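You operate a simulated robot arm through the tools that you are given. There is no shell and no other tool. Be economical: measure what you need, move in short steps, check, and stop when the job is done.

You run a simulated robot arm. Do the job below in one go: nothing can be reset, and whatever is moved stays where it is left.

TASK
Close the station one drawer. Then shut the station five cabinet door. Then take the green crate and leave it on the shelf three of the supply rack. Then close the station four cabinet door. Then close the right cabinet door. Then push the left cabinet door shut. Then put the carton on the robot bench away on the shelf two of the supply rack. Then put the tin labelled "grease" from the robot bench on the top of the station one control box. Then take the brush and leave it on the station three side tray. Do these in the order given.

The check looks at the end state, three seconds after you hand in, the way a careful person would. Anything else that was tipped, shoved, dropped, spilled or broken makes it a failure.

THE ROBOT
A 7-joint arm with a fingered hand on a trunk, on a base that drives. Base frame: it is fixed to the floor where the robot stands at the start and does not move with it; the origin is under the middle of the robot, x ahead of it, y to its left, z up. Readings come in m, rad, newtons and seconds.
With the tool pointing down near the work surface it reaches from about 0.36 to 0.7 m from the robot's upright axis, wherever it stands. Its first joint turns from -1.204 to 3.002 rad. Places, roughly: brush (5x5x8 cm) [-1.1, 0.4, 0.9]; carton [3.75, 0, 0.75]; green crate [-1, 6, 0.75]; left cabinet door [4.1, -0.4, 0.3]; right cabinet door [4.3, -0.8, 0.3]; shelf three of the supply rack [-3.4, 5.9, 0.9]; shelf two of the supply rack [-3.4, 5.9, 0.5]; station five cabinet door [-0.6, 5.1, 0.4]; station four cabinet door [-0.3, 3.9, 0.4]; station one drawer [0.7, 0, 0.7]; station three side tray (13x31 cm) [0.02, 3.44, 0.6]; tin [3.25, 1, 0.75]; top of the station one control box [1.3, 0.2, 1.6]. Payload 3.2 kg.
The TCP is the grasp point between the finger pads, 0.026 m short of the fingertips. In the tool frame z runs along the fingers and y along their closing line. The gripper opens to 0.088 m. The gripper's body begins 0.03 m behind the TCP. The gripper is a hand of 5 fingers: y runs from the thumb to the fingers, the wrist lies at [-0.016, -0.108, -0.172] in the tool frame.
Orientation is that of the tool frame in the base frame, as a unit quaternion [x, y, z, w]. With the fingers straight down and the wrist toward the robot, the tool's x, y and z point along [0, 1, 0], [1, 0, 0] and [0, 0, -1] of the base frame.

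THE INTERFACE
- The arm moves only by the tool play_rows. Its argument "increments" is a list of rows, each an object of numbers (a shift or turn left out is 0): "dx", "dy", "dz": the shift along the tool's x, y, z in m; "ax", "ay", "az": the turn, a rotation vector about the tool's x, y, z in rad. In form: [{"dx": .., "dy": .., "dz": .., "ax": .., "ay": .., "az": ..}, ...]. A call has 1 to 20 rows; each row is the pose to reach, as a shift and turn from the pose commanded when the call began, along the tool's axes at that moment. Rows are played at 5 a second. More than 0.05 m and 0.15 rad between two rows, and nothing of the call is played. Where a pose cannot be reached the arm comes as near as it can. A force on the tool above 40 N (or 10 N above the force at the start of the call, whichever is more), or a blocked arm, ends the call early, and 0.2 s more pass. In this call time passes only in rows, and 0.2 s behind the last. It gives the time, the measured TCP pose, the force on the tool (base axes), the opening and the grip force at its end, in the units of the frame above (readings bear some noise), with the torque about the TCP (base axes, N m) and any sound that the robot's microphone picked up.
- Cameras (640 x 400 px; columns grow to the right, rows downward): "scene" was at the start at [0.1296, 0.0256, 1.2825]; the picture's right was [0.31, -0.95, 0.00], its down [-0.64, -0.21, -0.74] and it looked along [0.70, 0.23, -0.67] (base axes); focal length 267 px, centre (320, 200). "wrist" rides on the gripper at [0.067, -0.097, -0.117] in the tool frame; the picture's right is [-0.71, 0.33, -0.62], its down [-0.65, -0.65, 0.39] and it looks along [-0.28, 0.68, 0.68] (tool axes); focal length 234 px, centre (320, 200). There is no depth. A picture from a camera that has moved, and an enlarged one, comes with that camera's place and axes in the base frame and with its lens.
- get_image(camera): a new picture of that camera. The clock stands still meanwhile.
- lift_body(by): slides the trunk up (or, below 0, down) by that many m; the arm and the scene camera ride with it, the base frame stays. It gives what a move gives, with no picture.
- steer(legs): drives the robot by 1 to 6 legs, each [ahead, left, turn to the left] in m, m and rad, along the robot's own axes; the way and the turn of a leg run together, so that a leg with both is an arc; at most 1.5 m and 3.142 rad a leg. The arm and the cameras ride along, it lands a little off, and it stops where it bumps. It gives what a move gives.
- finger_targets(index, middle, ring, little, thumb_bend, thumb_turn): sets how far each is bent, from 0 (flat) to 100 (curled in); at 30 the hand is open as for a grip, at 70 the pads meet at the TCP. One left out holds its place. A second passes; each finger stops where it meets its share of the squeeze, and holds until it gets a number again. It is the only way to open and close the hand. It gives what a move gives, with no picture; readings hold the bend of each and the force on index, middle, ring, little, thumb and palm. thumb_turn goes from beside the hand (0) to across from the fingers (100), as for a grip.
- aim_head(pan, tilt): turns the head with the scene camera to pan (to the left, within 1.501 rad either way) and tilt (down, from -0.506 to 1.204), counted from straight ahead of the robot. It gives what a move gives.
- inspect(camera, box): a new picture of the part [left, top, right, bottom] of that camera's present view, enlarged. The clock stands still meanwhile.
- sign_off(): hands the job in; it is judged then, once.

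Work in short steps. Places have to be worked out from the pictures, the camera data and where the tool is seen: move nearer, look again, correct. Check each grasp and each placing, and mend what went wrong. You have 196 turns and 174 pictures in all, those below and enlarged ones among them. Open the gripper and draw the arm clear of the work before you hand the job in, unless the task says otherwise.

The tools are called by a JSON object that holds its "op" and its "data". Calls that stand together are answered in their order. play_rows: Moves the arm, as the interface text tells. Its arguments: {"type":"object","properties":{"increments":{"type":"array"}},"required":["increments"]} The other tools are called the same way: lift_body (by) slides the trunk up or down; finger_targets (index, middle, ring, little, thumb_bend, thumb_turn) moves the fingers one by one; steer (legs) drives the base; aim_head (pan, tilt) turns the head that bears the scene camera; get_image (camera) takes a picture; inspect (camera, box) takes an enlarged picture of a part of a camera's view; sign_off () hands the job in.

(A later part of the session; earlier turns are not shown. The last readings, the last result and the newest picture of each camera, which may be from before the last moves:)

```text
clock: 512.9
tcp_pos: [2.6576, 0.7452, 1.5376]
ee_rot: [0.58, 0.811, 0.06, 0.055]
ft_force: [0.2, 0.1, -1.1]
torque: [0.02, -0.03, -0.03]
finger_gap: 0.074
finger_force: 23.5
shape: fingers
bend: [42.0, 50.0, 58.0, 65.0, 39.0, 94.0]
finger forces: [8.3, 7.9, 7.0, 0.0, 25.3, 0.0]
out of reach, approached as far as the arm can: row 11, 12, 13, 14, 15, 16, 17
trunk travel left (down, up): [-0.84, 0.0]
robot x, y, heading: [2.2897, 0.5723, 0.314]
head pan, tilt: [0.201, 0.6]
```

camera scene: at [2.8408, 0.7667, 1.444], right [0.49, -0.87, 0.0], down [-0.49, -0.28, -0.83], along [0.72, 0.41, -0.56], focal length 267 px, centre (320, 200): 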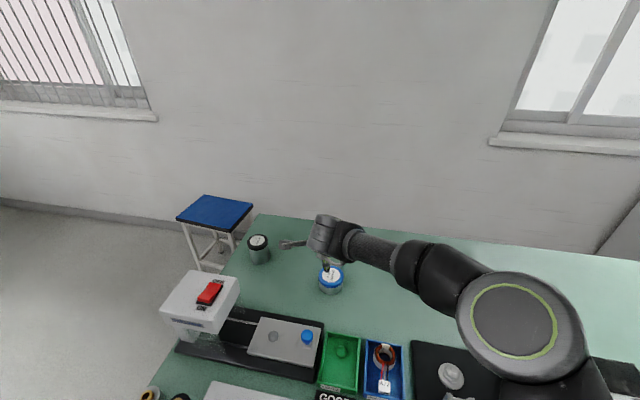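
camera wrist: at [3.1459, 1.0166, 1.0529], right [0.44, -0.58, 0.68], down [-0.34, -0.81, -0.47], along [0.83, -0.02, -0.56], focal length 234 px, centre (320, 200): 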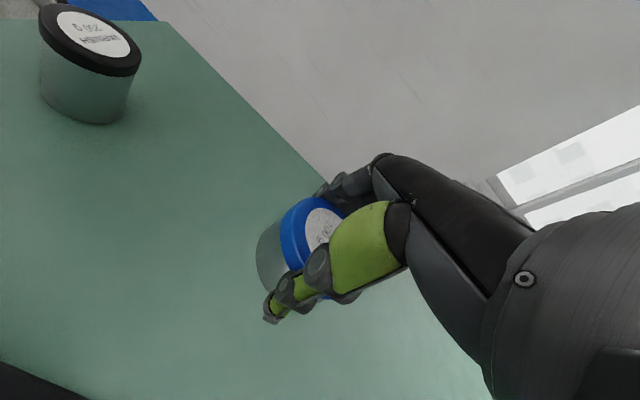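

With the tool pointing down the tin tops out near z 1.54, below the 1.6 m box top. A level side grasp gains enough height. I'll bring the tin down and return to the clear south end of this bench to set it at the edge and regrip from the side.

{"op": "play_rows", "data": {"increments": [{"dz": 0.04}, {"dz": 0.08}, {"dz": 0.12}, {"dz": 0.16}, {"dz": 0.2}, {"dz": 0.24}, {"dz": 0.28}, {"dz": 0.32}, {"dz": 0.36}, {"dz": 0.4}, {"dz": 0.44}, {"dz": 0.48}, {"dz": 0.52}, {"dz": 0.56}, {"dz": 0.6}, {"dz": 0.64}]}}

{"op": "steer", "data": {"legs": [[0.0, -0.81, 0], [-0.07, -0.87, 0], [0.82, -0.168, 0], [0, 0, 1.56], [0.1, -0.27, 0]]}}

{"op": "aim_head", "data": {"pan": 0.0, "tilt": 0.75}}

{"op": "get_image", "data": {"camera": "scene"}}

```text
clock: 516.3
tcp_pos: [2.9171, 0.8094, 0.8486]
ee_rot: [0.58, 0.809, 0.072, 0.06]
ft_force: [-2.0, -0.8, 37.9]
torque: [-0.04, -1.33, 0.01]
finger_gap: 0.0782
finger_force: 46.1
shape: fingers
bend: [39.0, 48.0, 62.0, 65.0, 37.0, 94.0]
finger forces: [26.2, 17.9, 14.3, 0.0, 33.8, 0.0]
out of reach, approached as far as the arm can: row 1, 2, 3, 4, 5, 6, 7, 8, 9, 10, 11, 12, 13, 14, 15, 16
trunk travel left (down, up): [-0.84, 0.0]
robot x, y, heading: [2.2874, 0.5704, 0.312]
head pan, tilt: [0.201, 0.6]
```

```text
clock: 517.5
tcp_pos: [2.9262, 0.7875, 0.846]
ee_rot: [0.575, 0.813, 0.077, 0.051]
ft_force: [-9.5, 2.0, 10.1]
torque: [0.33, -0.19, 0.35]
finger_gap: 0.0765
finger_force: 42.6
shape: fingers
bend: [39.0, 50.0, 62.0, 65.0, 37.0, 93.0]
finger forces: [28.2, 8.9, 12.9, 0.0, 35.3, 0.0]
trunk travel left (down, up): [-0.84, 0.0]
robot x, y, heading: [2.3014, 0.5297, 0.319]
head pan, tilt: [0.201, 0.6]
stopped in leg 1: the force on the tool passed its limit at 51 N (the readings are from after the stop); the commanded pose is now the measured one
```

```text
clock: 518.2
tcp_pos: [2.9282, 0.786, 0.8462]
ee_rot: [0.575, 0.813, 0.075, 0.053]
ft_force: [-6.8, 4.8, 13.2]
torque: [0.4, -0.33, 0.35]
finger_gap: 0.0764
finger_force: 42.5
shape: fingers
bend: [39.0, 50.0, 62.0, 65.0, 37.0, 93.0]
finger forces: [30.3, 9.3, 12.3, 0.0, 32.8, 0.1]
trunk travel left (down, up): [-0.84, 0.0]
robot x, y, heading: [2.2963, 0.529, 0.316]
head pan, tilt: [0.0, 0.75]
```

```text
37 pictures are left
camera scene: at [2.4213, 0.5724, 1.5217], right [0.31, -0.95, 0.0], down [-0.65, -0.21, -0.73], along [0.7, 0.23, -0.68], focal length 267 px, centre (320, 200)
```

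scene: 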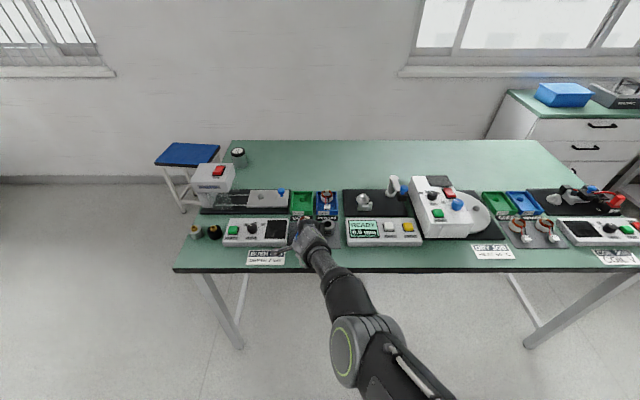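

The arm came down further than I intended and is pressing on something at the bench front. I'll lift straight up immediately and inspect.

{"op": "play_rows", "data": {"increments": [{"dz": -0.03}, {"dz": -0.06}, {"dz": -0.1}, {"dz": -0.14}, {"dz": -0.18}]}}

{"op": "inspect", "data": {"camera": "scene", "box": [180, 150, 440, 290]}}

{"op": "get_image", "data": {"camera": "wrist"}}

```text
clock: 519.4
tcp_pos: [2.9557, 0.8218, 1.0163]
ee_rot: [0.576, 0.812, 0.071, 0.052]
ft_force: [-0.5, 0.0, -1.5]
torque: [0.02, -0.04, -0.02]
finger_gap: 0.0754
finger_force: 36.4
shape: fingers
bend: [40.0, 50.0, 62.0, 65.0, 37.0, 93.0]
finger forces: [20.4, 8.7, 12.8, 0.0, 31.6, 0.1]
out of reach, approached as far as the arm can: row 1, 2, 3, 4, 5
trunk travel left (down, up): [-0.84, 0.0]
robot x, y, heading: [2.2986, 0.5307, 0.312]
head pan, tilt: [0.0, 0.75]
```

```text
2.46 times, centred on (310, 220) of scene
camera zoom: at [2.4257, 0.5721, 1.5211], right [0.31, -0.95, 0.0], down [-0.65, -0.21, -0.73], along [0.7, 0.23, -0.68], focal length 658 px, centre (345, 151)
```

zoom: 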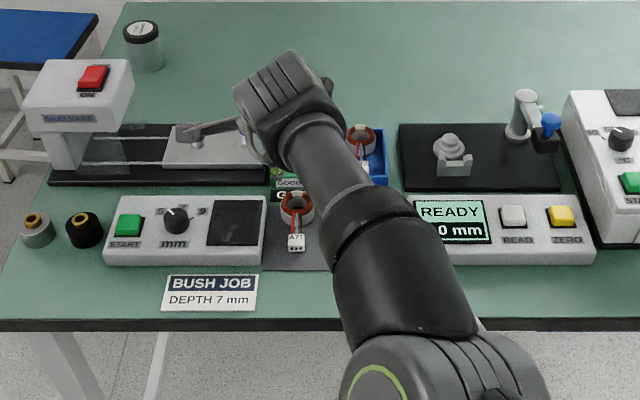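

```text
35 pictures are left
camera wrist: at [2.8243, 0.8473, 1.1155], right [0.44, -0.59, 0.67], down [-0.33, -0.8, -0.5], along [0.84, 0.0, -0.55], focal length 234 px, centre (320, 200)
```

wrist: 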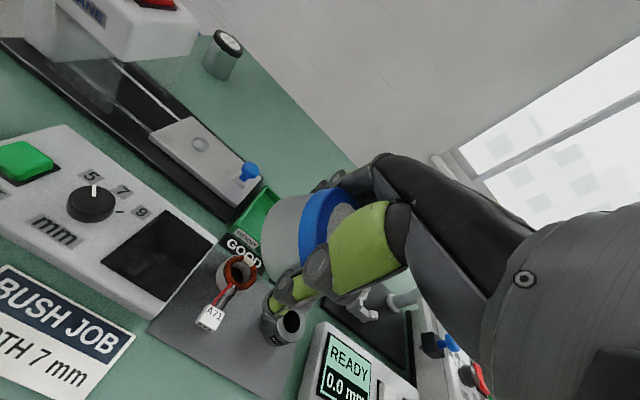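

The stator, core and other bench parts are in the same places as before, and the tin only pressed on the mat. I'll pull the arm back until it tracks again.

{"op": "play_rows", "data": {"increments": [{"dy": -0.04}, {"dy": -0.08}, {"dy": -0.12}, {"dy": -0.16}, {"dy": -0.2}, {"dy": -0.24}, {"dy": -0.28}]}}

```text
clock: 521.0
tcp_pos: [2.6927, 0.7296, 0.9658]
ee_rot: [0.576, 0.812, 0.074, 0.052]
ft_force: [-0.4, 0.7, -0.8]
torque: [0.03, 0.02, 0.05]
finger_gap: 0.075
finger_force: 35.4
shape: fingers
bend: [40.0, 50.0, 62.0, 65.0, 38.0, 93.0]
finger forces: [19.3, 8.6, 11.5, 0.0, 30.9, 0.1]
out of reach, approached as far as the arm can: row 1
trunk travel left (down, up): [-0.84, 0.0]
robot x, y, heading: [2.3019, 0.5302, 0.316]
head pan, tilt: [0.0, 0.75]
```

The arm tracks again. I'll lift the tin a bit and drive to the clear south end of the bench.

{"op": "play_rows", "data": {"increments": [{"dz": -0.04}, {"dz": -0.08}, {"dz": -0.11}]}}

{"op": "steer", "data": {"legs": [[0.0, -0.77, 0], [-0.07, -0.87, 0], [0.82, -0.168, 0], [0, 0, 1.56], [0.1, -0.2, 0]]}}

{"op": "get_image", "data": {"camera": "scene"}}

```text
clock: 521.8
tcp_pos: [2.6762, 0.726, 1.0721]
ee_rot: [0.577, 0.812, 0.073, 0.052]
ft_force: [0.1, -0.4, -1.6]
torque: [-0.04, -0.01, 0.01]
finger_gap: 0.0751
finger_force: 35.2
shape: fingers
bend: [40.0, 50.0, 62.0, 65.0, 38.0, 93.0]
finger forces: [19.2, 8.6, 11.7, 0.0, 30.9, 0.0]
trunk travel left (down, up): [-0.84, 0.0]
robot x, y, heading: [2.3009, 0.5314, 0.314]
head pan, tilt: [0.0, 0.75]
```

```text
clock: 539.3
tcp_pos: [3.5296, -0.4273, 1.0723]
ee_rot: [-0.161, 0.983, 0.088, -0.015]
ft_force: [0.5, -0.5, -2.4]
torque: [0.03, 0.01, 0.01]
finger_gap: 0.0751
finger_force: 34.6
shape: fingers
bend: [40.0, 50.0, 62.0, 65.0, 38.0, 93.0]
finger forces: [18.6, 8.4, 11.7, 0.0, 30.5, 0.0]
trunk travel left (down, up): [-0.84, 0.0]
robot x, y, heading: [3.722, -0.8068, 1.875]
head pan, tilt: [0.0, 0.75]
```

```text
34 pictures are left
camera scene: at [3.6804, -0.6794, 1.5211], right [0.95, 0.3, 0.0], down [0.2, -0.65, -0.73], along [-0.22, 0.7, -0.68], focal length 267 px, centre (320, 200)
```

scene: 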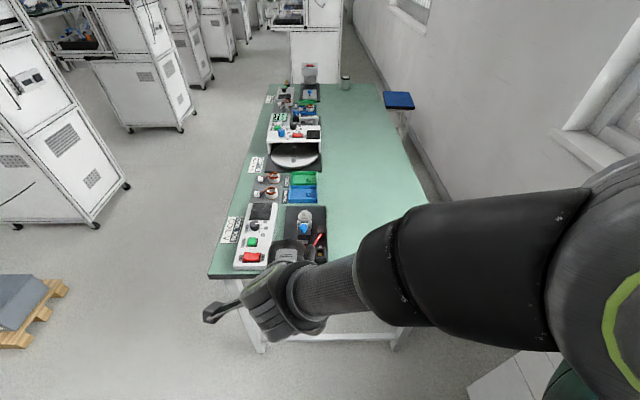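

I'll set the tin near the clear edge at about (3.742, −0.151): sidestep right 0.14, extend the arm and lower.

{"op": "steer", "data": {"legs": [[0, -0.14, 0]]}}

{"op": "play_rows", "data": {"increments": [{"dx": -0.03, "dy": 0.038, "dz": 0.008}, {"dx": -0.06, "dy": 0.076, "dz": 0.016}, {"dx": -0.09, "dy": 0.114, "dz": 0.024}, {"dx": -0.12, "dy": 0.152, "dz": 0.03}, {"dx": -0.145, "dy": 0.196, "dz": 0.036}]}}

{"op": "get_image", "data": {"camera": "wrist"}}

```text
clock: 540.7
tcp_pos: [3.6629, -0.3869, 1.0709]
ee_rot: [-0.16, 0.983, 0.088, -0.013]
ft_force: [0.8, -0.1, -0.8]
torque: [0.03, -0.02, -0.04]
finger_gap: 0.0749
finger_force: 34.7
shape: fingers
bend: [40.0, 50.0, 62.0, 65.0, 38.0, 93.0]
finger forces: [18.7, 8.3, 11.8, 0.0, 30.6, 0.0]
trunk travel left (down, up): [-0.84, 0.0]
robot x, y, heading: [3.8566, -0.765, 1.867]
head pan, tilt: [0.0, 0.75]
```

```text
refused: row 5 steps farther than a row can; nothing moved
```

```text
33 pictures are left
camera wrist: at [3.6366, -0.5179, 1.1705], right [0.6, 0.43, 0.67], down [0.8, -0.34, -0.5], along [0.01, 0.84, -0.55], focal length 234 px, centre (320, 200)
```

wrist: 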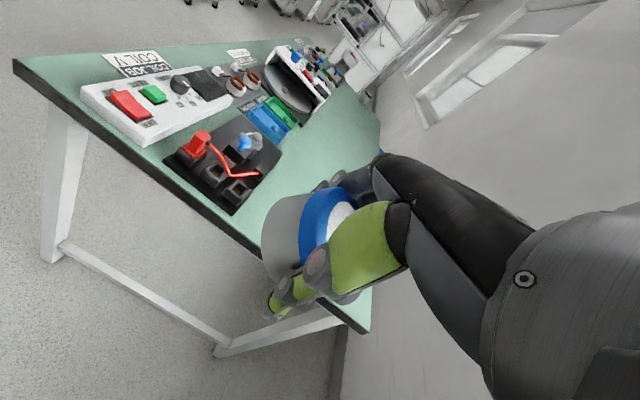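

One row was again too long. I'll repeat with finer steps and include the descent to just above the surface.

{"op": "play_rows", "data": {"increments": [{"dx": -0.025, "dy": 0.033, "dz": 0.006}, {"dx": -0.05, "dy": 0.066, "dz": 0.012}, {"dx": -0.075, "dy": 0.099, "dz": 0.018}, {"dx": -0.1, "dy": 0.132, "dz": 0.024}, {"dx": -0.125, "dy": 0.165, "dz": 0.03}, {"dx": -0.148, "dy": 0.195, "dz": 0.036}, {"dx": -0.148, "dy": 0.188, "dz": 0.076}, {"dx": -0.148, "dy": 0.181, "dz": 0.116}, {"dx": -0.148, "dy": 0.174, "dz": 0.156}, {"dx": -0.148, "dy": 0.167, "dz": 0.196}, {"dx": -0.148, "dy": 0.161, "dz": 0.232}]}}

{"op": "get_image", "data": {"camera": "wrist"}}

```text
clock: 543.1
tcp_pos: [3.7395, -0.1472, 0.873]
ee_rot: [-0.161, 0.983, 0.088, -0.015]
ft_force: [-0.1, 1.3, -1.6]
torque: [0.02, 0.03, 0.01]
finger_gap: 0.075
finger_force: 34.6
shape: fingers
bend: [40.0, 50.0, 62.0, 65.0, 38.0, 93.0]
finger forces: [18.3, 8.0, 12.2, 0.1, 30.7, 0.0]
trunk travel left (down, up): [-0.84, 0.0]
robot x, y, heading: [3.8534, -0.7652, 1.873]
head pan, tilt: [0.0, 0.75]
```

```text
32 pictures are left
camera wrist: at [3.7143, -0.2794, 0.9712], right [0.6, 0.43, 0.67], down [0.8, -0.34, -0.5], along [0.01, 0.84, -0.55], focal length 234 px, centre (320, 200)
```

wrist: 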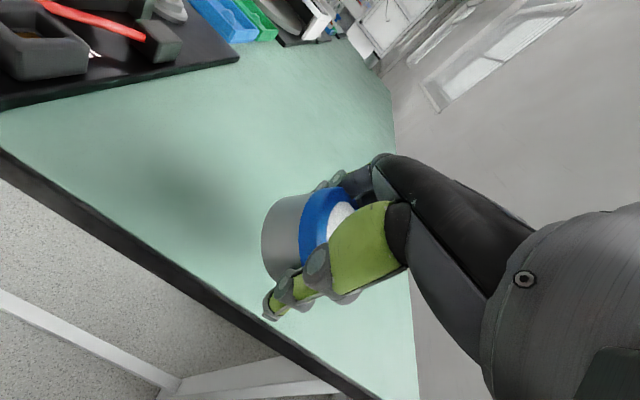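

The tin is over the clear edge strip. I'll lower to contact in fine steps.

{"op": "play_rows", "data": {"increments": [{"dz": 0.012, "dy": -0.002}, {"dz": 0.02, "dy": -0.003}, {"dz": 0.025, "dy": -0.004}, {"dz": 0.03, "dy": -0.005}, {"dz": 0.034, "dy": -0.006}, {"dz": 0.038, "dy": -0.006}]}}

```text
clock: 544.5
tcp_pos: [3.7385, -0.1494, 0.8422]
ee_rot: [-0.161, 0.982, 0.097, -0.015]
ft_force: [-5.3, -3.1, 32.6]
torque: [-0.25, -0.48, -0.04]
finger_gap: 0.075
finger_force: 38.6
shape: fingers
bend: [40.0, 50.0, 62.0, 65.0, 38.0, 93.0]
finger forces: [24.3, 9.6, 11.1, 0.0, 33.0, 0.1]
trunk travel left (down, up): [-0.84, 0.0]
robot x, y, heading: [3.8539, -0.7648, 1.874]
head pan, tilt: [0.0, 0.75]
```

Firm contact. I'll ease off a few millimetres, open the hand and rise.

{"op": "play_rows", "data": {"increments": [{"dz": -0.007}]}}

{"op": "finger_targets", "data": {"index": 22, "middle": 22, "ring": 22, "little": 22, "thumb_bend": 20}}

{"op": "play_rows", "data": {"increments": [{"dz": -0.04}, {"dz": -0.08}, {"dz": -0.12}, {"dz": -0.16}]}}

{"op": "get_image", "data": {"camera": "wrist"}}

```text
clock: 544.9
tcp_pos: [3.7392, -0.1512, 0.8438]
ee_rot: [-0.161, 0.982, 0.092, -0.014]
ft_force: [-5.1, 5.2, 18.5]
torque: [0.17, -0.16, 0.07]
finger_gap: 0.0749
finger_force: 38.5
shape: fingers
bend: [39.0, 50.0, 62.0, 65.0, 38.0, 93.0]
finger forces: [24.4, 9.7, 12.2, 0.1, 29.7, 0.1]
trunk travel left (down, up): [-0.84, 0.0]
robot x, y, heading: [3.853, -0.7636, 1.871]
head pan, tilt: [0.0, 0.75]
```

```text
clock: 545.9
tcp_pos: [3.7399, -0.1518, 0.8409]
ee_rot: [-0.161, 0.983, 0.088, -0.015]
ft_force: [0.0, 0.5, 0.3]
torque: [0.02, 0.01, -0.02]
finger_gap: 0.1037
finger_force: 0.4
shape: fingers
bend: [22.0, 22.0, 22.0, 22.0, 20.0, 97.0]
finger forces: [0.1, 0.1, 0.0, 0.1, 0.4, 0.1]
trunk travel left (down, up): [-0.84, 0.0]
robot x, y, heading: [3.8547, -0.7648, 1.871]
head pan, tilt: [0.0, 0.75]
```

```text
clock: 546.9
tcp_pos: [3.7473, -0.1782, 0.9991]
ee_rot: [-0.162, 0.983, 0.088, -0.015]
ft_force: [0.1, -0.5, 0.2]
torque: [-0.01, 0.01, -0.02]
finger_gap: 0.1037
finger_force: 0.0
shape: fingers
bend: [22.0, 22.0, 22.0, 22.0, 20.0, 97.0]
finger forces: [0.0, 0.1, 0.1, 0.1, 0.1, 0.0]
trunk travel left (down, up): [-0.84, 0.0]
robot x, y, heading: [3.854, -0.7628, 1.88]
head pan, tilt: [0.0, 0.75]
```

```text
31 pictures are left
camera wrist: at [3.7219, -0.31, 1.0979], right [0.6, 0.43, 0.67], down [0.8, -0.34, -0.5], along [0.01, 0.84, -0.55], focal length 234 px, centre (320, 200)
```

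wrist: 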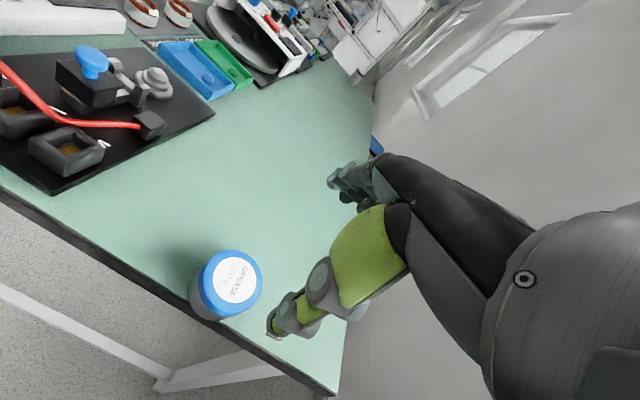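

The tin stands at the edge at about (3.740, −0.158). I'll retract the hand and turn it to a level side-grasp pose: fingers forward, closing line horizontal.

{"op": "play_rows", "data": {"increments": [{"dy": -0.04}, {"dy": -0.08}, {"dy": -0.12}, {"dy": -0.16}, {"dy": -0.16, "ax": -0.14}, {"dy": -0.16, "ax": -0.28}, {"dy": -0.16, "ax": -0.42}, {"dy": -0.16, "ax": -0.56}, {"dy": -0.16, "ax": -0.7}, {"dy": -0.16, "ax": -0.84}, {"dy": -0.16, "ax": -0.98}, {"dy": -0.16, "ax": -1.12}, {"dy": -0.16, "ax": -1.26}, {"dy": -0.16, "ax": -1.38}]}}

{"op": "lift_body", "data": {"by": -0.1}}

{"op": "play_rows", "data": {"increments": [{"az": -0.14}, {"az": -0.28}, {"az": -0.42}, {"az": -0.56}, {"az": -0.7}, {"az": -0.84}, {"az": -0.98}, {"az": -1.12}, {"az": -1.26}, {"az": -1.4}, {"az": -1.5}, {"az": -1.57}]}}

{"op": "get_image", "data": {"camera": "scene"}}

```text
clock: 549.9
tcp_pos: [3.7668, -0.2205, 0.9573]
ee_rot: [-0.115, 0.702, 0.694, -0.113]
ft_force: [0.2, 0.3, -0.4]
torque: [-0.01, 0.0, 0.02]
finger_gap: 0.1037
finger_force: 0.0
shape: fingers
bend: [22.0, 22.0, 22.0, 22.0, 20.0, 97.0]
finger forces: [0.0, 0.1, 0.0, 0.0, 0.0, 0.1]
out of reach, approached as far as the arm can: row 11, 12, 13, 14
trunk travel left (down, up): [-0.84, 0.0]
robot x, y, heading: [3.8518, -0.7628, 1.88]
head pan, tilt: [0.0, 0.75]
```

```text
clock: 551.2
tcp_pos: [3.7661, -0.2195, 0.8579]
ee_rot: [-0.115, 0.702, 0.693, -0.114]
ft_force: [1.0, -0.1, -0.3]
torque: [0.02, -0.02, 0.0]
finger_gap: 0.104
finger_force: 0.0
shape: fingers
bend: [22.0, 22.0, 22.0, 22.0, 20.0, 97.0]
finger forces: [0.0, 0.1, 0.0, 0.0, 0.0, 0.0]
trunk travel left (down, up): [-0.74, 0.1]
robot x, y, heading: [3.8554, -0.7622, 1.871]
head pan, tilt: [0.0, 0.75]
```

```text
clock: 553.8
tcp_pos: [3.767, -0.2194, 0.8571]
ee_rot: [0.578, -0.415, -0.57, -0.411]
ft_force: [-0.3, -0.4, -0.4]
torque: [0.03, -0.01, 0.02]
finger_gap: 0.1038
finger_force: 0.1
shape: fingers
bend: [22.0, 22.0, 22.0, 22.0, 20.0, 97.0]
finger forces: [0.0, 0.0, 0.0, 0.1, 0.1, 0.0]
out of reach, approached as far as the arm can: row 2, 3, 4
trunk travel left (down, up): [-0.74, 0.1]
robot x, y, heading: [3.8543, -0.7638, 1.872]
head pan, tilt: [0.0, 0.75]
```

```text
30 pictures are left
camera scene: at [3.814, -0.6378, 1.4211], right [0.95, 0.3, 0.0], down [0.2, -0.65, -0.73], along [-0.22, 0.7, -0.68], focal length 267 px, centre (320, 200)
```

scene: 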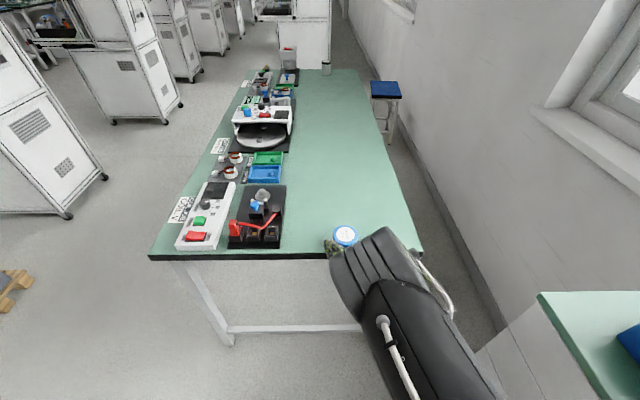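

The hand is level with fingers left and thumb right, and the tin is 6.6 cm ahead. I'll curl the index finger away from the bench edge, lower 2.3 cm and advance to straddle the tin.

{"op": "finger_targets", "data": {"index": 95}}

{"op": "play_rows", "data": {"increments": [{"dx": 0.012, "dy": 0.003}, {"dx": 0.021, "dy": 0.006}, {"dx": 0.021, "dy": 0.006, "dz": 0.02}, {"dx": 0.021, "dy": 0.006, "dz": 0.038}, {"dx": 0.021, "dy": 0.006, "dz": 0.052}]}}

{"op": "inspect", "data": {"camera": "scene", "box": [280, 190, 440, 290]}}

```text
clock: 554.8
tcp_pos: [3.7672, -0.22, 0.857]
ee_rot: [0.578, -0.415, -0.57, -0.411]
ft_force: [0.1, 0.1, -0.4]
torque: [0.02, -0.04, -0.01]
finger_gap: 0.0502
finger_force: 0.1
shape: fingers
bend: [95.0, 22.0, 22.0, 22.0, 20.0, 97.0]
finger forces: [0.1, 0.1, 0.0, 0.1, 0.0, 0.0]
trunk travel left (down, up): [-0.74, 0.1]
robot x, y, heading: [3.8528, -0.7659, 1.87]
head pan, tilt: [0.0, 0.75]
```

```text
clock: 556.0
tcp_pos: [3.7453, -0.1718, 0.8363]
ee_rot: [0.578, -0.416, -0.571, -0.409]
ft_force: [0.3, -0.4, 0.1]
torque: [-0.03, 0.02, 0.01]
finger_gap: 0.05
finger_force: 0.1
shape: fingers
bend: [95.0, 22.0, 22.0, 22.0, 20.0, 97.0]
finger forces: [0.6, 0.0, 0.1, 0.0, 0.1, 0.1]
trunk travel left (down, up): [-0.74, 0.1]
robot x, y, heading: [3.8561, -0.7669, 1.871]
head pan, tilt: [0.0, 0.75]
```

```text
4.00 times, centred on (360, 240) of scene
camera zoom: at [3.8141, -0.6374, 1.4211], right [0.95, 0.3, 0.0], down [0.2, -0.65, -0.73], along [-0.22, 0.7, -0.68], focal length 1069 px, centre (160, 40)
```

zoom: 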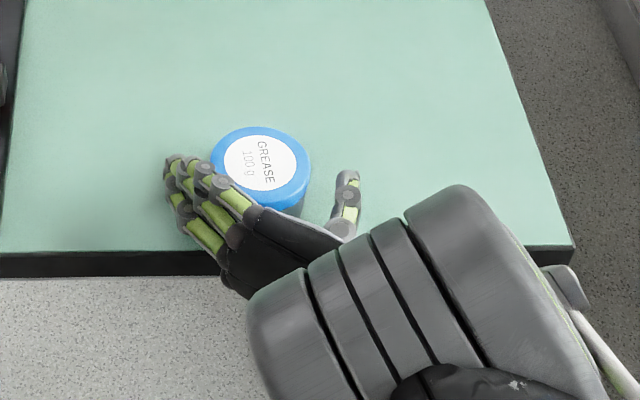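

The tin sits between fingers and thumb. I'll close middle, ring and thumb, then lift a little.

{"op": "finger_targets", "data": {"middle": 75, "ring": 75, "thumb_bend": 70}}

{"op": "play_rows", "data": {"increments": [{"dx": -0.03}, {"dx": -0.07}, {"dx": -0.11}]}}

{"op": "inspect", "data": {"camera": "scene", "box": [280, 160, 440, 260]}}

```text
clock: 557.0
tcp_pos: [3.7461, -0.1728, 0.837]
ee_rot: [0.578, -0.414, -0.57, -0.411]
ft_force: [0.4, -0.1, 1.2]
torque: [0.08, -0.13, -0.01]
finger_gap: 0.0405
finger_force: 9.3
shape: fingers
bend: [95.0, 43.0, 75.0, 22.0, 49.0, 97.0]
finger forces: [0.0, 8.8, 0.1, 0.0, 9.6, 0.1]
trunk travel left (down, up): [-0.74, 0.1]
robot x, y, heading: [3.8566, -0.7617, 1.875]
head pan, tilt: [0.0, 0.75]
```

```text
clock: 557.8
tcp_pos: [3.7437, -0.1712, 0.9475]
ee_rot: [0.578, -0.416, -0.57, -0.41]
ft_force: [-1.1, -1.2, -1.8]
torque: [-0.05, -0.03, -0.02]
finger_gap: 0.0401
finger_force: 8.9
shape: fingers
bend: [95.0, 43.0, 75.0, 22.0, 50.0, 95.0]
finger forces: [0.0, 9.0, 0.1, 0.0, 8.9, 0.1]
trunk travel left (down, up): [-0.74, 0.1]
robot x, y, heading: [3.8541, -0.7633, 1.872]
head pan, tilt: [0.0, 0.75]
```

```text
4.00 times, centred on (360, 210) of scene
camera zoom: at [3.8142, -0.6386, 1.4211], right [0.95, 0.3, 0.0], down [0.2, -0.65, -0.73], along [-0.22, 0.7, -0.68], focal length 1069 px, centre (160, 160)
```

zoom: 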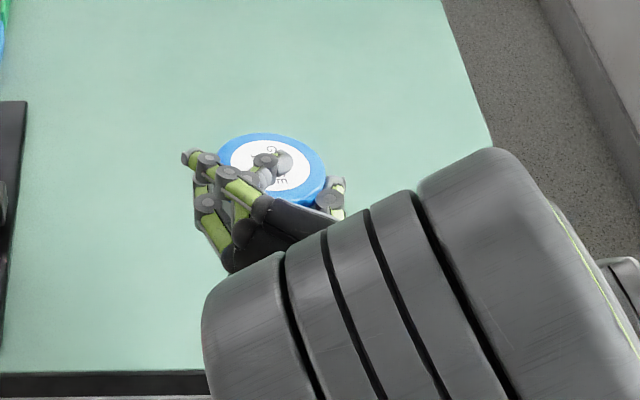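

The tin is held upright between middle finger and thumb. I'll retract gently and drive round to the back (east side) of station one.

{"op": "play_rows", "data": {"increments": [{"dx": -0.02, "dz": -0.03}, {"dx": -0.04, "dz": -0.06}, {"dx": -0.06, "dz": -0.09}, {"dx": -0.08, "dz": -0.12}]}}

{"op": "steer", "data": {"legs": [[-0.2, 0, 0], [0, 0, 1.56], [1.1, 0, 0], [0, -0.95, 0], [0, -0.85, 0]]}}

{"op": "aim_head", "data": {"pan": -0.1, "tilt": 0.1}}

{"op": "get_image", "data": {"camera": "scene"}}

```text
clock: 558.8
tcp_pos: [3.7974, -0.2965, 0.9337]
ee_rot: [0.623, -0.474, -0.503, -0.365]
ft_force: [0.1, -0.3, -1.6]
torque: [-0.09, 0.01, -0.02]
finger_gap: 0.04
finger_force: 9.0
shape: fingers
bend: [95.0, 43.0, 75.0, 22.0, 50.0, 95.0]
finger forces: [0.1, 8.8, 0.1, 0.0, 8.8, 0.0]
trunk travel left (down, up): [-0.74, 0.1]
robot x, y, heading: [3.8509, -0.7646, 1.875]
head pan, tilt: [0.0, 0.75]
stopped in row 4: the arm was blocked; the commanded pose is now the measured one
```

```text
clock: 578.0
tcp_pos: [1.8813, 0.3844, 0.9354]
ee_rot: [0.777, 0.097, -0.616, 0.091]
ft_force: [0.9, -0.4, -1.0]
torque: [0.05, -0.03, 0.01]
finger_gap: 0.0401
finger_force: 8.3
shape: fingers
bend: [95.0, 43.0, 75.0, 22.0, 50.0, 95.0]
finger forces: [0.0, 8.3, 0.0, 0.0, 8.5, 0.0]
trunk travel left (down, up): [-0.74, 0.1]
robot x, y, heading: [2.3511, 0.4308, -2.857]
head pan, tilt: [0.0, 0.75]
```

```text
clock: 579.1
tcp_pos: [1.8801, 0.386, 0.9362]
ee_rot: [0.777, 0.095, -0.615, 0.092]
ft_force: [-0.4, -0.4, -2.0]
torque: [0.01, -0.04, -0.03]
finger_gap: 0.0397
finger_force: 8.5
shape: fingers
bend: [95.0, 43.0, 75.0, 22.0, 50.0, 95.0]
finger forces: [0.0, 8.4, 0.0, 0.1, 8.5, 0.0]
trunk travel left (down, up): [-0.74, 0.1]
robot x, y, heading: [2.3451, 0.4325, -2.862]
head pan, tilt: [-0.099, 0.099]
```

```text
27 pictures are left
camera scene: at [2.2104, 0.3996, 1.48], right [-0.18, 0.98, 0.0], down [0.1, 0.02, -0.99], along [-0.98, -0.18, -0.1], focal length 267 px, centre (320, 200)
```

scene: 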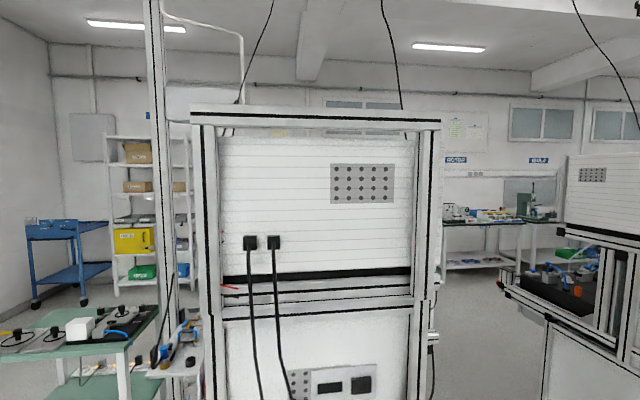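

From the back, a frame bar stands above and behind the box, so the front side is better: there the level grasp can reach the box top. I'll drive back round to the front of station one.

{"op": "steer", "data": {"legs": [[0.0, 0.758, 0], [0.09, 0.858, 0], [1.27, 0.08, 0], [0.905, -0.27, 0], [0.4, -0.9, 0]]}}

{"op": "steer", "data": {"legs": [[0, 0, 1.56], [0, 0, 1.56]]}}

{"op": "aim_head", "data": {"pan": 0.3, "tilt": 0.3}}

{"op": "get_image", "data": {"camera": "scene"}}

```text
clock: 602.7
tcp_pos: [-0.5463, -0.7235, 0.9354]
ee_rot: [0.779, 0.083, -0.617, 0.082]
ft_force: [0.2, -0.1, -2.3]
torque: [-0.02, -0.05, 0.0]
finger_gap: 0.0402
finger_force: 8.9
shape: fingers
bend: [95.0, 43.0, 75.0, 22.0, 50.0, 95.0]
finger forces: [0.0, 8.4, 0.1, 0.0, 8.3, 0.1]
trunk travel left (down, up): [-0.74, 0.1]
robot x, y, heading: [-0.0776, -0.6911, -2.895]
head pan, tilt: [-0.099, 0.099]
```

```text
clock: 610.6
tcp_pos: [0.3938, -0.6876, 0.9347]
ee_rot: [-0.064, 0.78, 0.066, 0.619]
ft_force: [0.8, 0.5, -2.1]
torque: [-0.03, 0.0, 0.0]
finger_gap: 0.0397
finger_force: 8.3
shape: fingers
bend: [95.0, 43.0, 75.0, 22.0, 51.0, 95.0]
finger forces: [0.0, 8.0, 0.0, 0.1, 8.1, 0.0]
trunk travel left (down, up): [-0.74, 0.1]
robot x, y, heading: [-0.0755, -0.6935, 0.198]
head pan, tilt: [-0.099, 0.099]
```

```text
clock: 611.5
tcp_pos: [0.3953, -0.6873, 0.9362]
ee_rot: [-0.063, 0.781, 0.067, 0.618]
ft_force: [-0.1, 0.5, -0.1]
torque: [0.0, 0.02, -0.02]
finger_gap: 0.0393
finger_force: 8.2
shape: fingers
bend: [95.0, 43.0, 75.0, 22.0, 51.0, 95.0]
finger forces: [0.0, 8.0, 0.0, 0.1, 8.1, 0.0]
trunk travel left (down, up): [-0.74, 0.1]
robot x, y, heading: [-0.0723, -0.6919, 0.2]
head pan, tilt: [0.3, 0.3]
```

```text
26 pictures are left
camera scene: at [0.055, -0.6397, 1.4615], right [0.48, -0.88, 0.0], down [-0.26, -0.14, -0.96], along [0.84, 0.46, -0.3], focal length 267 px, centre (320, 200)
```

scene: 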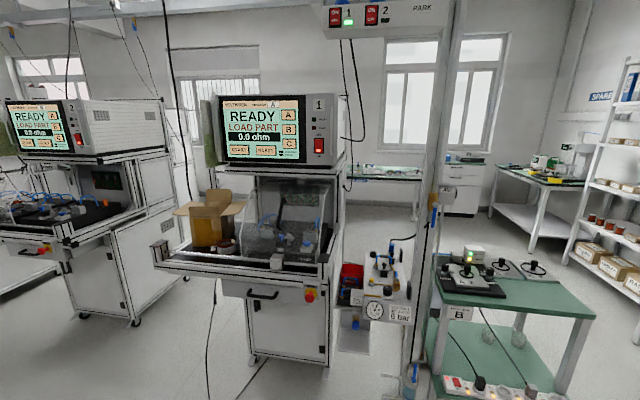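

The front of station one's control box (unit "1") has its top at about z 1.555, with the front edge near n 1.08 and l from −0.42 to 0.13. I'll stand in front, raise the trunk fully, level the hand and lift the tin.

{"op": "steer", "data": {"legs": [[0, 0, 0.07], [0.3, 0.5, 0]]}}

{"op": "lift_body", "data": {"by": 0.1}}

{"op": "play_rows", "data": {"increments": [{"dx": -0.03, "dy": 0.02, "ay": -0.04}, {"dx": -0.06, "dy": 0.04, "ay": -0.08}, {"dx": -0.09, "dy": 0.06, "ay": -0.12}, {"dx": -0.12, "dy": 0.08, "ay": -0.16}, {"dx": -0.15, "dy": 0.1, "ay": -0.2}, {"dx": -0.18, "dy": 0.12, "ay": -0.228}, {"dx": -0.21, "dy": 0.14, "ay": -0.228}, {"dx": -0.24, "dy": 0.16, "ay": -0.228}, {"dx": -0.28, "dy": 0.18, "ay": -0.228}, {"dx": -0.32, "dy": 0.19, "ay": -0.228}]}}

```text
clock: 615.3
tcp_pos: [0.5467, -0.0841, 0.9353]
ee_rot: [-0.094, 0.778, 0.09, 0.615]
ft_force: [0.4, 0.2, -1.7]
torque: [-0.03, 0.03, -0.02]
finger_gap: 0.0396
finger_force: 8.1
shape: fingers
bend: [95.0, 43.0, 75.0, 22.0, 51.0, 95.0]
finger forces: [0.0, 8.1, 0.0, 0.0, 8.3, 0.0]
trunk travel left (down, up): [-0.74, 0.1]
robot x, y, heading: [0.0787, -0.1299, 0.28]
head pan, tilt: [0.3, 0.3]
```

```text
clock: 616.6
tcp_pos: [0.5472, -0.0853, 1.0351]
ee_rot: [-0.093, 0.777, 0.09, 0.616]
ft_force: [0.1, -0.4, -1.5]
torque: [0.04, -0.01, 0.0]
finger_gap: 0.0399
finger_force: 8.2
shape: fingers
bend: [95.0, 43.0, 75.0, 22.0, 51.0, 95.0]
finger forces: [0.0, 8.1, 0.0, 0.0, 8.1, 0.0]
trunk travel left (down, up): [-0.84, 0.0]
robot x, y, heading: [0.0777, -0.1282, 0.275]
head pan, tilt: [0.3, 0.3]
```

```text
clock: 617.3
tcp_pos: [0.5212, -0.0647, 1.0101]
ee_rot: [-0.07, 0.824, 0.079, 0.557]
ft_force: [-0.5, 0.0, -0.6]
torque: [0.0, 0.03, 0.03]
finger_gap: 0.0396
finger_force: 8.6
shape: fingers
bend: [95.0, 43.0, 75.0, 22.0, 51.0, 95.0]
finger forces: [0.0, 8.2, 0.0, 0.0, 8.3, 0.0]
trunk travel left (down, up): [-0.84, 0.0]
robot x, y, heading: [0.0811, -0.1275, 0.277]
head pan, tilt: [0.3, 0.3]
stopped in row 3: the arm was blocked; the commanded pose is now the measured one
```

The arm is near a joint limit when this pose is close to the body. I'll back the robot up, extend the hand forward to recover level, and then try raising.

{"op": "steer", "data": {"legs": [[-0.3, 0, 0]]}}

{"op": "play_rows", "data": {"increments": [{"dz": 0.03}, {"dz": 0.06}, {"dz": 0.09}, {"dz": 0.12}, {"dz": 0.15, "ay": -0.06}, {"dz": 0.15, "ay": -0.13}, {"dz": 0.15, "ay": -0.2}, {"dz": 0.15, "ay": -0.27}, {"dz": 0.15, "ay": -0.34}, {"dz": 0.15, "ay": -0.38}]}}

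```text
clock: 619.3
tcp_pos: [0.2362, -0.1439, 1.0113]
ee_rot: [-0.07, 0.822, 0.082, 0.559]
ft_force: [0.7, 0.1, -1.1]
torque: [0.0, 0.04, -0.02]
finger_gap: 0.0395
finger_force: 8.1
shape: fingers
bend: [95.0, 43.0, 75.0, 22.0, 51.0, 95.0]
finger forces: [0.1, 8.4, 0.0, 0.1, 8.4, 0.1]
trunk travel left (down, up): [-0.84, 0.0]
robot x, y, heading: [-0.2066, -0.2073, 0.28]
head pan, tilt: [0.3, 0.3]
```

```text
clock: 621.5
tcp_pos: [0.3741, -0.1126, 0.956]
ee_rot: [-0.055, 0.702, 0.093, 0.704]
ft_force: [0.7, 0.2, -2.0]
torque: [0.0, 0.04, 0.0]
finger_gap: 0.0396
finger_force: 7.8
shape: fingers
bend: [95.0, 43.0, 75.0, 22.0, 51.0, 95.0]
finger forces: [0.0, 7.9, 0.0, 0.0, 8.1, 0.0]
trunk travel left (down, up): [-0.84, 0.0]
robot x, y, heading: [-0.2074, -0.2081, 0.281]
head pan, tilt: [0.3, 0.3]
```

Level again. I'll raise the tin in a curve, shifting left and slightly back as it goes up.

{"op": "play_rows", "data": {"increments": [{"dx": -0.04, "dy": 0.009}, {"dx": -0.08, "dy": 0.018}, {"dx": -0.12, "dy": 0.027}, {"dx": -0.16, "dy": 0.036}, {"dx": -0.2, "dy": 0.045}, {"dx": -0.24, "dy": 0.054}, {"dx": -0.28, "dy": 0.063}, {"dx": -0.32, "dy": 0.072}, {"dx": -0.36, "dy": 0.081, "dz": -0.01}, {"dx": -0.4, "dy": 0.09, "dz": -0.02}, {"dx": -0.44, "dy": 0.1, "dz": -0.03}, {"dx": -0.48, "dy": 0.11, "dz": -0.04}, {"dx": -0.52, "dy": 0.12, "dz": -0.05}, {"dx": -0.56, "dy": 0.13, "dz": -0.06}, {"dx": -0.6, "dy": 0.14, "dz": -0.07}, {"dx": -0.64, "dy": 0.15, "dz": -0.08}]}}

{"op": "get_image", "data": {"camera": "scene"}}

```text
clock: 622.7
tcp_pos: [0.348, -0.1021, 1.0438]
ee_rot: [-0.047, 0.781, 0.071, 0.618]
ft_force: [0.5, 0.0, -1.2]
torque: [-0.01, 0.06, 0.03]
finger_gap: 0.0393
finger_force: 7.8
shape: fingers
bend: [95.0, 43.0, 75.0, 22.0, 51.0, 95.0]
finger forces: [0.1, 8.3, 0.0, 0.1, 8.5, 0.0]
trunk travel left (down, up): [-0.84, 0.0]
robot x, y, heading: [-0.21, -0.2094, 0.28]
head pan, tilt: [0.3, 0.3]
stopped in row 6: the arm was blocked; the commanded pose is now the measured one
```

```text
25 pictures are left
camera scene: at [-0.0798, -0.1439, 1.5614], right [0.55, -0.84, 0.0], down [-0.25, -0.16, -0.96], along [0.8, 0.52, -0.3], focal length 267 px, centre (320, 200)
```

scene: 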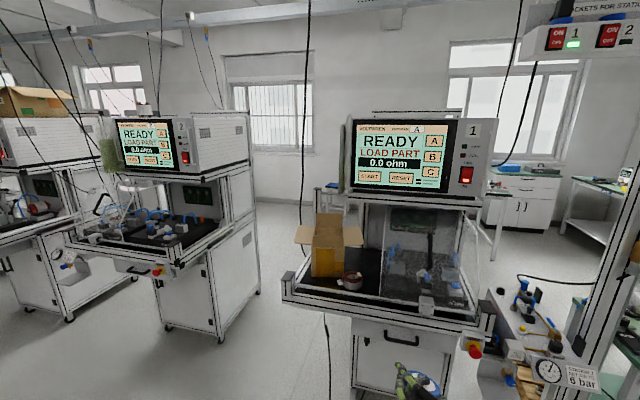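

Level raising is blocked by a wrist limit at this height. I'll pitch the fingers downward first, raise in that pose (which worked before), and level the hand again at the top.

{"op": "play_rows", "data": {"increments": [{"ay": 0.14}, {"ay": 0.28}, {"ay": 0.42}, {"ay": 0.56}, {"ay": 0.7}, {"ay": 0.84}, {"ay": 0.98}, {"ay": 1.12}, {"ay": 1.25}]}}

{"op": "play_rows", "data": {"increments": [{"dz": -0.04}, {"dz": -0.08}, {"dz": -0.12}, {"dz": -0.16}, {"dz": -0.2}, {"dz": -0.24}, {"dz": -0.28}, {"dz": -0.32}, {"dz": -0.36}, {"dz": -0.4}]}}

{"op": "inspect", "data": {"camera": "scene", "box": [320, 120, 640, 400]}}

```text
clock: 624.7
tcp_pos: [0.3472, -0.0975, 1.0437]
ee_rot: [-0.084, 0.995, 0.028, 0.046]
ft_force: [0.1, -0.1, -0.8]
torque: [0.0, -0.03, 0.03]
finger_gap: 0.0399
finger_force: 8.2
shape: fingers
bend: [95.0, 43.0, 75.0, 22.0, 51.0, 95.0]
finger forces: [0.0, 8.1, 0.1, 0.0, 7.7, 0.1]
trunk travel left (down, up): [-0.84, 0.0]
robot x, y, heading: [-0.2114, -0.2099, 0.278]
head pan, tilt: [0.3, 0.3]
```

```text
clock: 626.9
tcp_pos: [0.2667, -0.1218, 1.4319]
ee_rot: [-0.082, 0.995, 0.03, 0.046]
ft_force: [-0.8, 0.4, -1.1]
torque: [-0.05, -0.06, -0.03]
finger_gap: 0.0396
finger_force: 7.7
shape: fingers
bend: [95.0, 43.0, 75.0, 22.0, 51.0, 95.0]
finger forces: [0.1, 7.8, 0.0, 0.0, 7.6, 0.0]
out of reach, approached as far as the arm can: row 9, 10
trunk travel left (down, up): [-0.84, 0.0]
robot x, y, heading: [-0.2064, -0.2061, 0.284]
head pan, tilt: [0.3, 0.3]
```

```text
1.43 times, centred on (480, 260) of scene
camera zoom: at [-0.0845, -0.1428, 1.5617], right [0.55, -0.84, 0.0], down [-0.24, -0.16, -0.96], along [0.8, 0.52, -0.29], focal length 382 px, centre (91, 114)
```

zoom: 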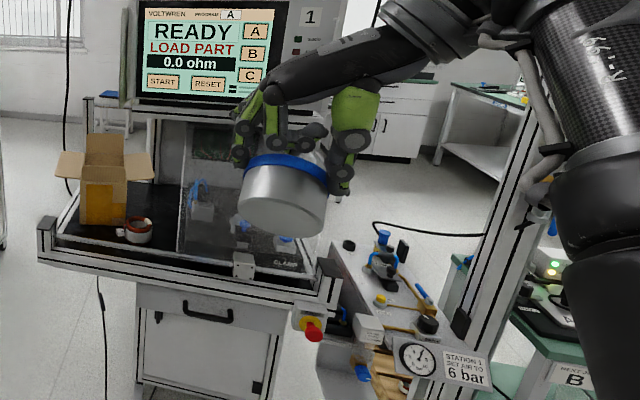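

The tin pivots in the pinch and hangs upright. I'll now pitch the hand back up at this height and then raise further.

{"op": "play_rows", "data": {"increments": [{"ay": -0.14}, {"ay": -0.28}, {"ay": -0.42}, {"ay": -0.56}, {"ay": -0.7}, {"ay": -0.84}, {"ay": -0.98}, {"ay": -1.1}]}}

{"op": "inspect", "data": {"camera": "scene", "box": [320, 80, 640, 320]}}

```text
clock: 628.7
tcp_pos: [0.3699, -0.0871, 1.5657]
ee_rot: [-0.056, 0.824, 0.066, 0.559]
ft_force: [0.1, -0.1, -1.6]
torque: [-0.04, 0.01, 0.01]
finger_gap: 0.0393
finger_force: 7.8
shape: fingers
bend: [95.0, 43.0, 75.0, 22.0, 51.0, 95.0]
finger forces: [0.0, 7.6, 0.1, 0.0, 7.7, 0.0]
out of reach, approached as far as the arm can: row 1, 2, 3, 4, 5, 6, 7, 8
trunk travel left (down, up): [-0.84, 0.0]
robot x, y, heading: [-0.209, -0.211, 0.278]
head pan, tilt: [0.3, 0.3]
```

```text
1.67 times, centred on (480, 200) of scene
camera zoom: at [-0.0803, -0.1439, 1.5614], right [0.55, -0.84, 0.0], down [-0.25, -0.16, -0.96], along [0.8, 0.52, -0.3], focal length 445 px, centre (53, 200)
```

zoom: 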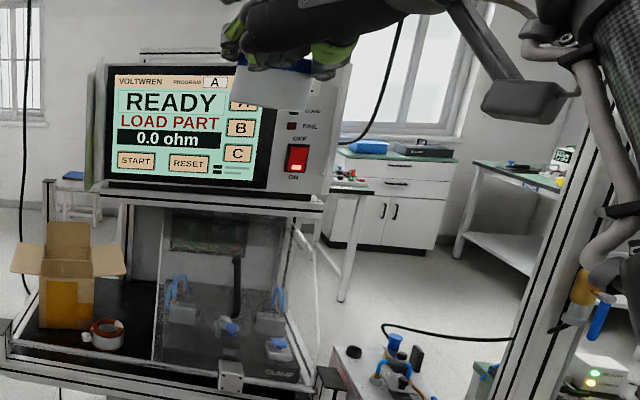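

TCP is now at 1.566 m at full forward reach, with the tin hanging upright. I'll pitch up to level and raise a bit more while pulling back slightly.

{"op": "play_rows", "data": {"increments": [{"ay": -0.12, "dx": -0.01, "dz": -0.02}, {"ay": -0.24, "dx": -0.03, "dz": -0.04}, {"ay": -0.36, "dx": -0.06, "dz": -0.06}, {"ay": -0.4, "dx": -0.1, "dz": -0.08}]}}

{"op": "aim_head", "data": {"pan": 0.0, "tilt": 0.1}}

{"op": "get_image", "data": {"camera": "scene"}}

```text
clock: 629.7
tcp_pos: [0.3254, -0.1004, 1.6778]
ee_rot: [-0.043, 0.694, 0.076, 0.714]
ft_force: [-0.5, 0.5, -1.4]
torque: [0.0, 0.05, -0.01]
finger_gap: 0.0394
finger_force: 7.6
shape: fingers
bend: [95.0, 43.0, 75.0, 22.0, 51.0, 95.0]
finger forces: [0.0, 7.7, 0.1, 0.1, 7.7, 0.1]
out of reach, approached as far as the arm can: row 1, 2, 3, 4
trunk travel left (down, up): [-0.84, 0.0]
robot x, y, heading: [-0.2054, -0.2073, 0.283]
head pan, tilt: [0.3, 0.3]
```

```text
clock: 630.5
tcp_pos: [0.3327, -0.1034, 1.675]
ee_rot: [-0.042, 0.696, 0.076, 0.712]
ft_force: [0.2, 0.5, -0.5]
torque: [0.01, 0.03, 0.02]
finger_gap: 0.0392
finger_force: 7.5
shape: fingers
bend: [95.0, 43.0, 75.0, 22.0, 51.0, 95.0]
finger forces: [0.0, 7.7, 0.1, 0.0, 7.9, 0.1]
trunk travel left (down, up): [-0.84, 0.0]
robot x, y, heading: [-0.2047, -0.2068, 0.278]
head pan, tilt: [0.0, 0.099]
```

```text
22 pictures are left
camera scene: at [-0.069, -0.1701, 1.58], right [0.28, -0.96, 0.0], down [-0.1, -0.03, -0.99], along [0.96, 0.27, -0.1], focal length 267 px, centre (320, 200)
```

scene: 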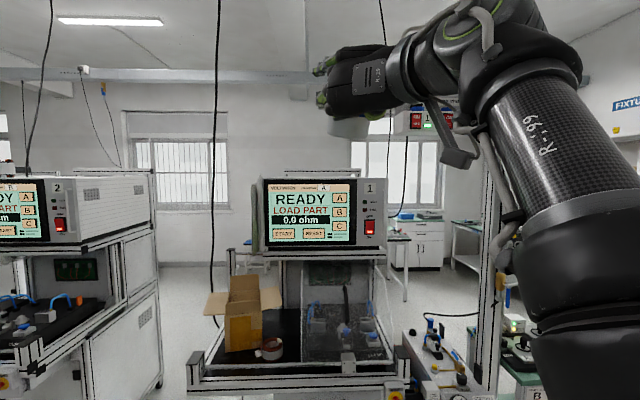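

TCP is 1.675 m, level, with the tin hanging upright. The box top is about 1.555 m. To keep the forearm clear of the hanging switch panel on the right, I'll shift left 0.21 m, then drive forward part way and check.

{"op": "steer", "data": {"legs": [[0, 0.214, 0], [0.55, 0, 0]]}}

{"op": "get_image", "data": {"camera": "scene"}}

```text
clock: 635.0
tcp_pos: [0.8088, 0.2486, 1.6734]
ee_rot: [-0.039, 0.696, 0.074, 0.713]
ft_force: [0.3, -0.2, -1.6]
torque: [0.0, 0.06, -0.04]
finger_gap: 0.0392
finger_force: 7.5
shape: fingers
bend: [95.0, 43.0, 75.0, 22.0, 51.0, 95.0]
finger forces: [0.0, 7.5, 0.0, 0.0, 7.8, 0.1]
trunk travel left (down, up): [-0.84, 0.0]
robot x, y, heading: [0.2712, 0.1451, 0.273]
head pan, tilt: [0.0, 0.099]
```

```text
21 pictures are left
camera scene: at [0.4063, 0.1843, 1.5802], right [0.27, -0.96, 0.0], down [-0.1, -0.03, -1.0], along [0.96, 0.27, -0.1], focal length 267 px, centre (320, 200)
```

scene: 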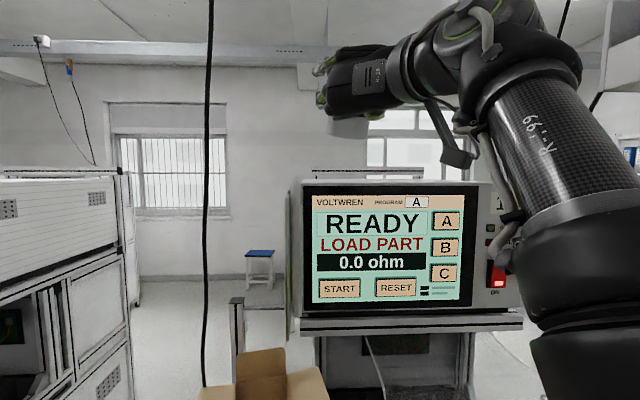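

Clearances are fine; the box top is about 1.558 m. I'll go forward 0.29 m with 3 cm more to the left, bringing the tin over the top.

{"op": "steer", "data": {"legs": [[0.29, 0.03, 0]]}}

{"op": "get_image", "data": {"camera": "scene"}}

{"op": "get_image", "data": {"camera": "wrist"}}

```text
clock: 637.0
tcp_pos: [1.0783, 0.3582, 1.6744]
ee_rot: [-0.041, 0.696, 0.076, 0.712]
ft_force: [0.1, -0.5, -1.6]
torque: [-0.04, 0.05, 0.02]
finger_gap: 0.0392
finger_force: 7.8
shape: fingers
bend: [95.0, 43.0, 75.0, 22.0, 51.0, 95.0]
finger forces: [0.0, 7.7, 0.1, 0.0, 7.8, 0.0]
trunk travel left (down, up): [-0.84, 0.0]
robot x, y, heading: [0.5419, 0.2536, 0.275]
head pan, tilt: [0.0, 0.099]
```

```text
20 pictures are left
camera scene: at [0.6776, 0.2918, 1.5803], right [0.27, -0.96, 0.0], down [-0.09, -0.03, -1.0], along [0.96, 0.27, -0.1], focal length 267 px, centre (320, 200)
```

scene: 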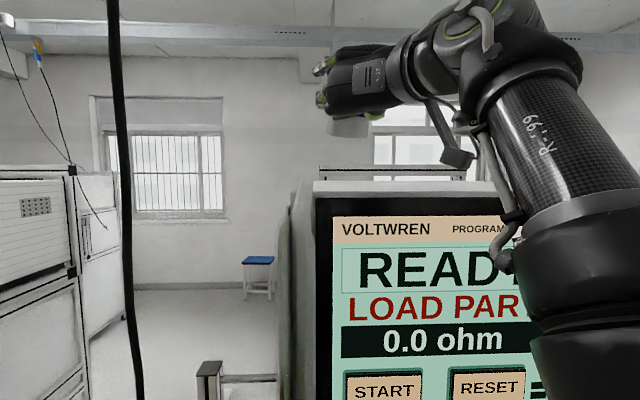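

```text
19 pictures are left
camera wrist: at [0.982, 0.247, 1.6013], right [-0.68, 0.19, 0.7], down [0.48, -0.61, 0.63], along [0.55, 0.77, 0.33], focal length 234 px, centre (320, 200)
```

wrist: 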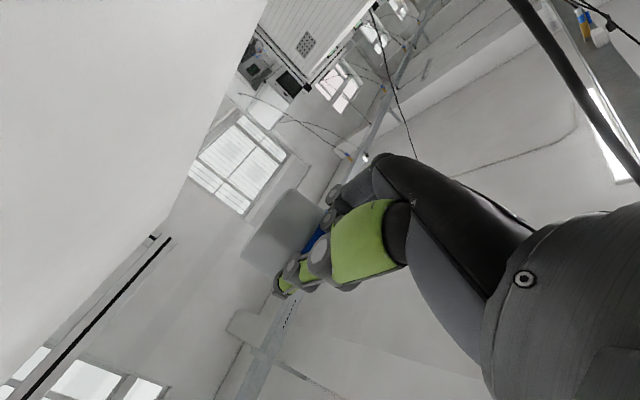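

The tin is over the box top, slightly near its left edge. I'll shift 3 cm right and 2 cm forward, then pitch the hand down about 0.45 so its underside clears the box, staying above the surface.

{"op": "steer", "data": {"legs": [[0.025, -0.03, 0]]}}

{"op": "play_rows", "data": {"increments": [{"ay": 0.1, "dx": 0.01}, {"ay": 0.2, "dx": 0.02}, {"ay": 0.3, "dx": 0.03}, {"ay": 0.4, "dx": 0.04}, {"ay": 0.47, "dx": 0.045}]}}

{"op": "inspect", "data": {"camera": "scene", "box": [260, 20, 500, 220]}}

```text
clock: 637.9
tcp_pos: [1.1068, 0.3419, 1.6776]
ee_rot: [-0.042, 0.695, 0.075, 0.714]
ft_force: [-0.6, 1.0, -1.3]
torque: [-0.02, 0.04, -0.03]
finger_gap: 0.0392
finger_force: 7.4
shape: fingers
bend: [95.0, 43.0, 75.0, 22.0, 51.0, 95.0]
finger forces: [0.1, 7.7, 0.1, 0.1, 7.7, 0.0]
trunk travel left (down, up): [-0.84, 0.0]
robot x, y, heading: [0.5729, 0.2345, 0.272]
head pan, tilt: [0.0, 0.099]
```

```text
clock: 639.1
tcp_pos: [1.0807, 0.3497, 1.6007]
ee_rot: [-0.059, 0.842, 0.065, 0.533]
ft_force: [0.3, 1.5, 6.7]
torque: [-0.16, -0.22, 0.0]
finger_gap: 0.0397
finger_force: 8.5
shape: fingers
bend: [95.0, 43.0, 75.0, 22.0, 51.0, 99.0]
finger forces: [0.0, 9.1, 0.0, 0.0, 7.9, 0.1]
out of reach, approached as far as the arm can: row 1, 2, 3, 4, 5
trunk travel left (down, up): [-0.84, 0.0]
robot x, y, heading: [0.5643, 0.2317, 0.276]
head pan, tilt: [0.0, 0.099]
```

```text
2.00 times, centred on (380, 120) of scene
camera zoom: at [0.7085, 0.2721, 1.5805], right [0.27, -0.96, 0.0], down [-0.09, -0.03, -1.0], along [0.96, 0.27, -0.1], focal length 534 px, centre (200, 360)
```

zoom: 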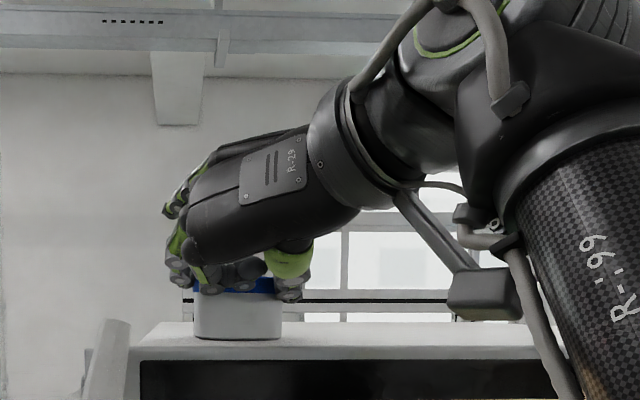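

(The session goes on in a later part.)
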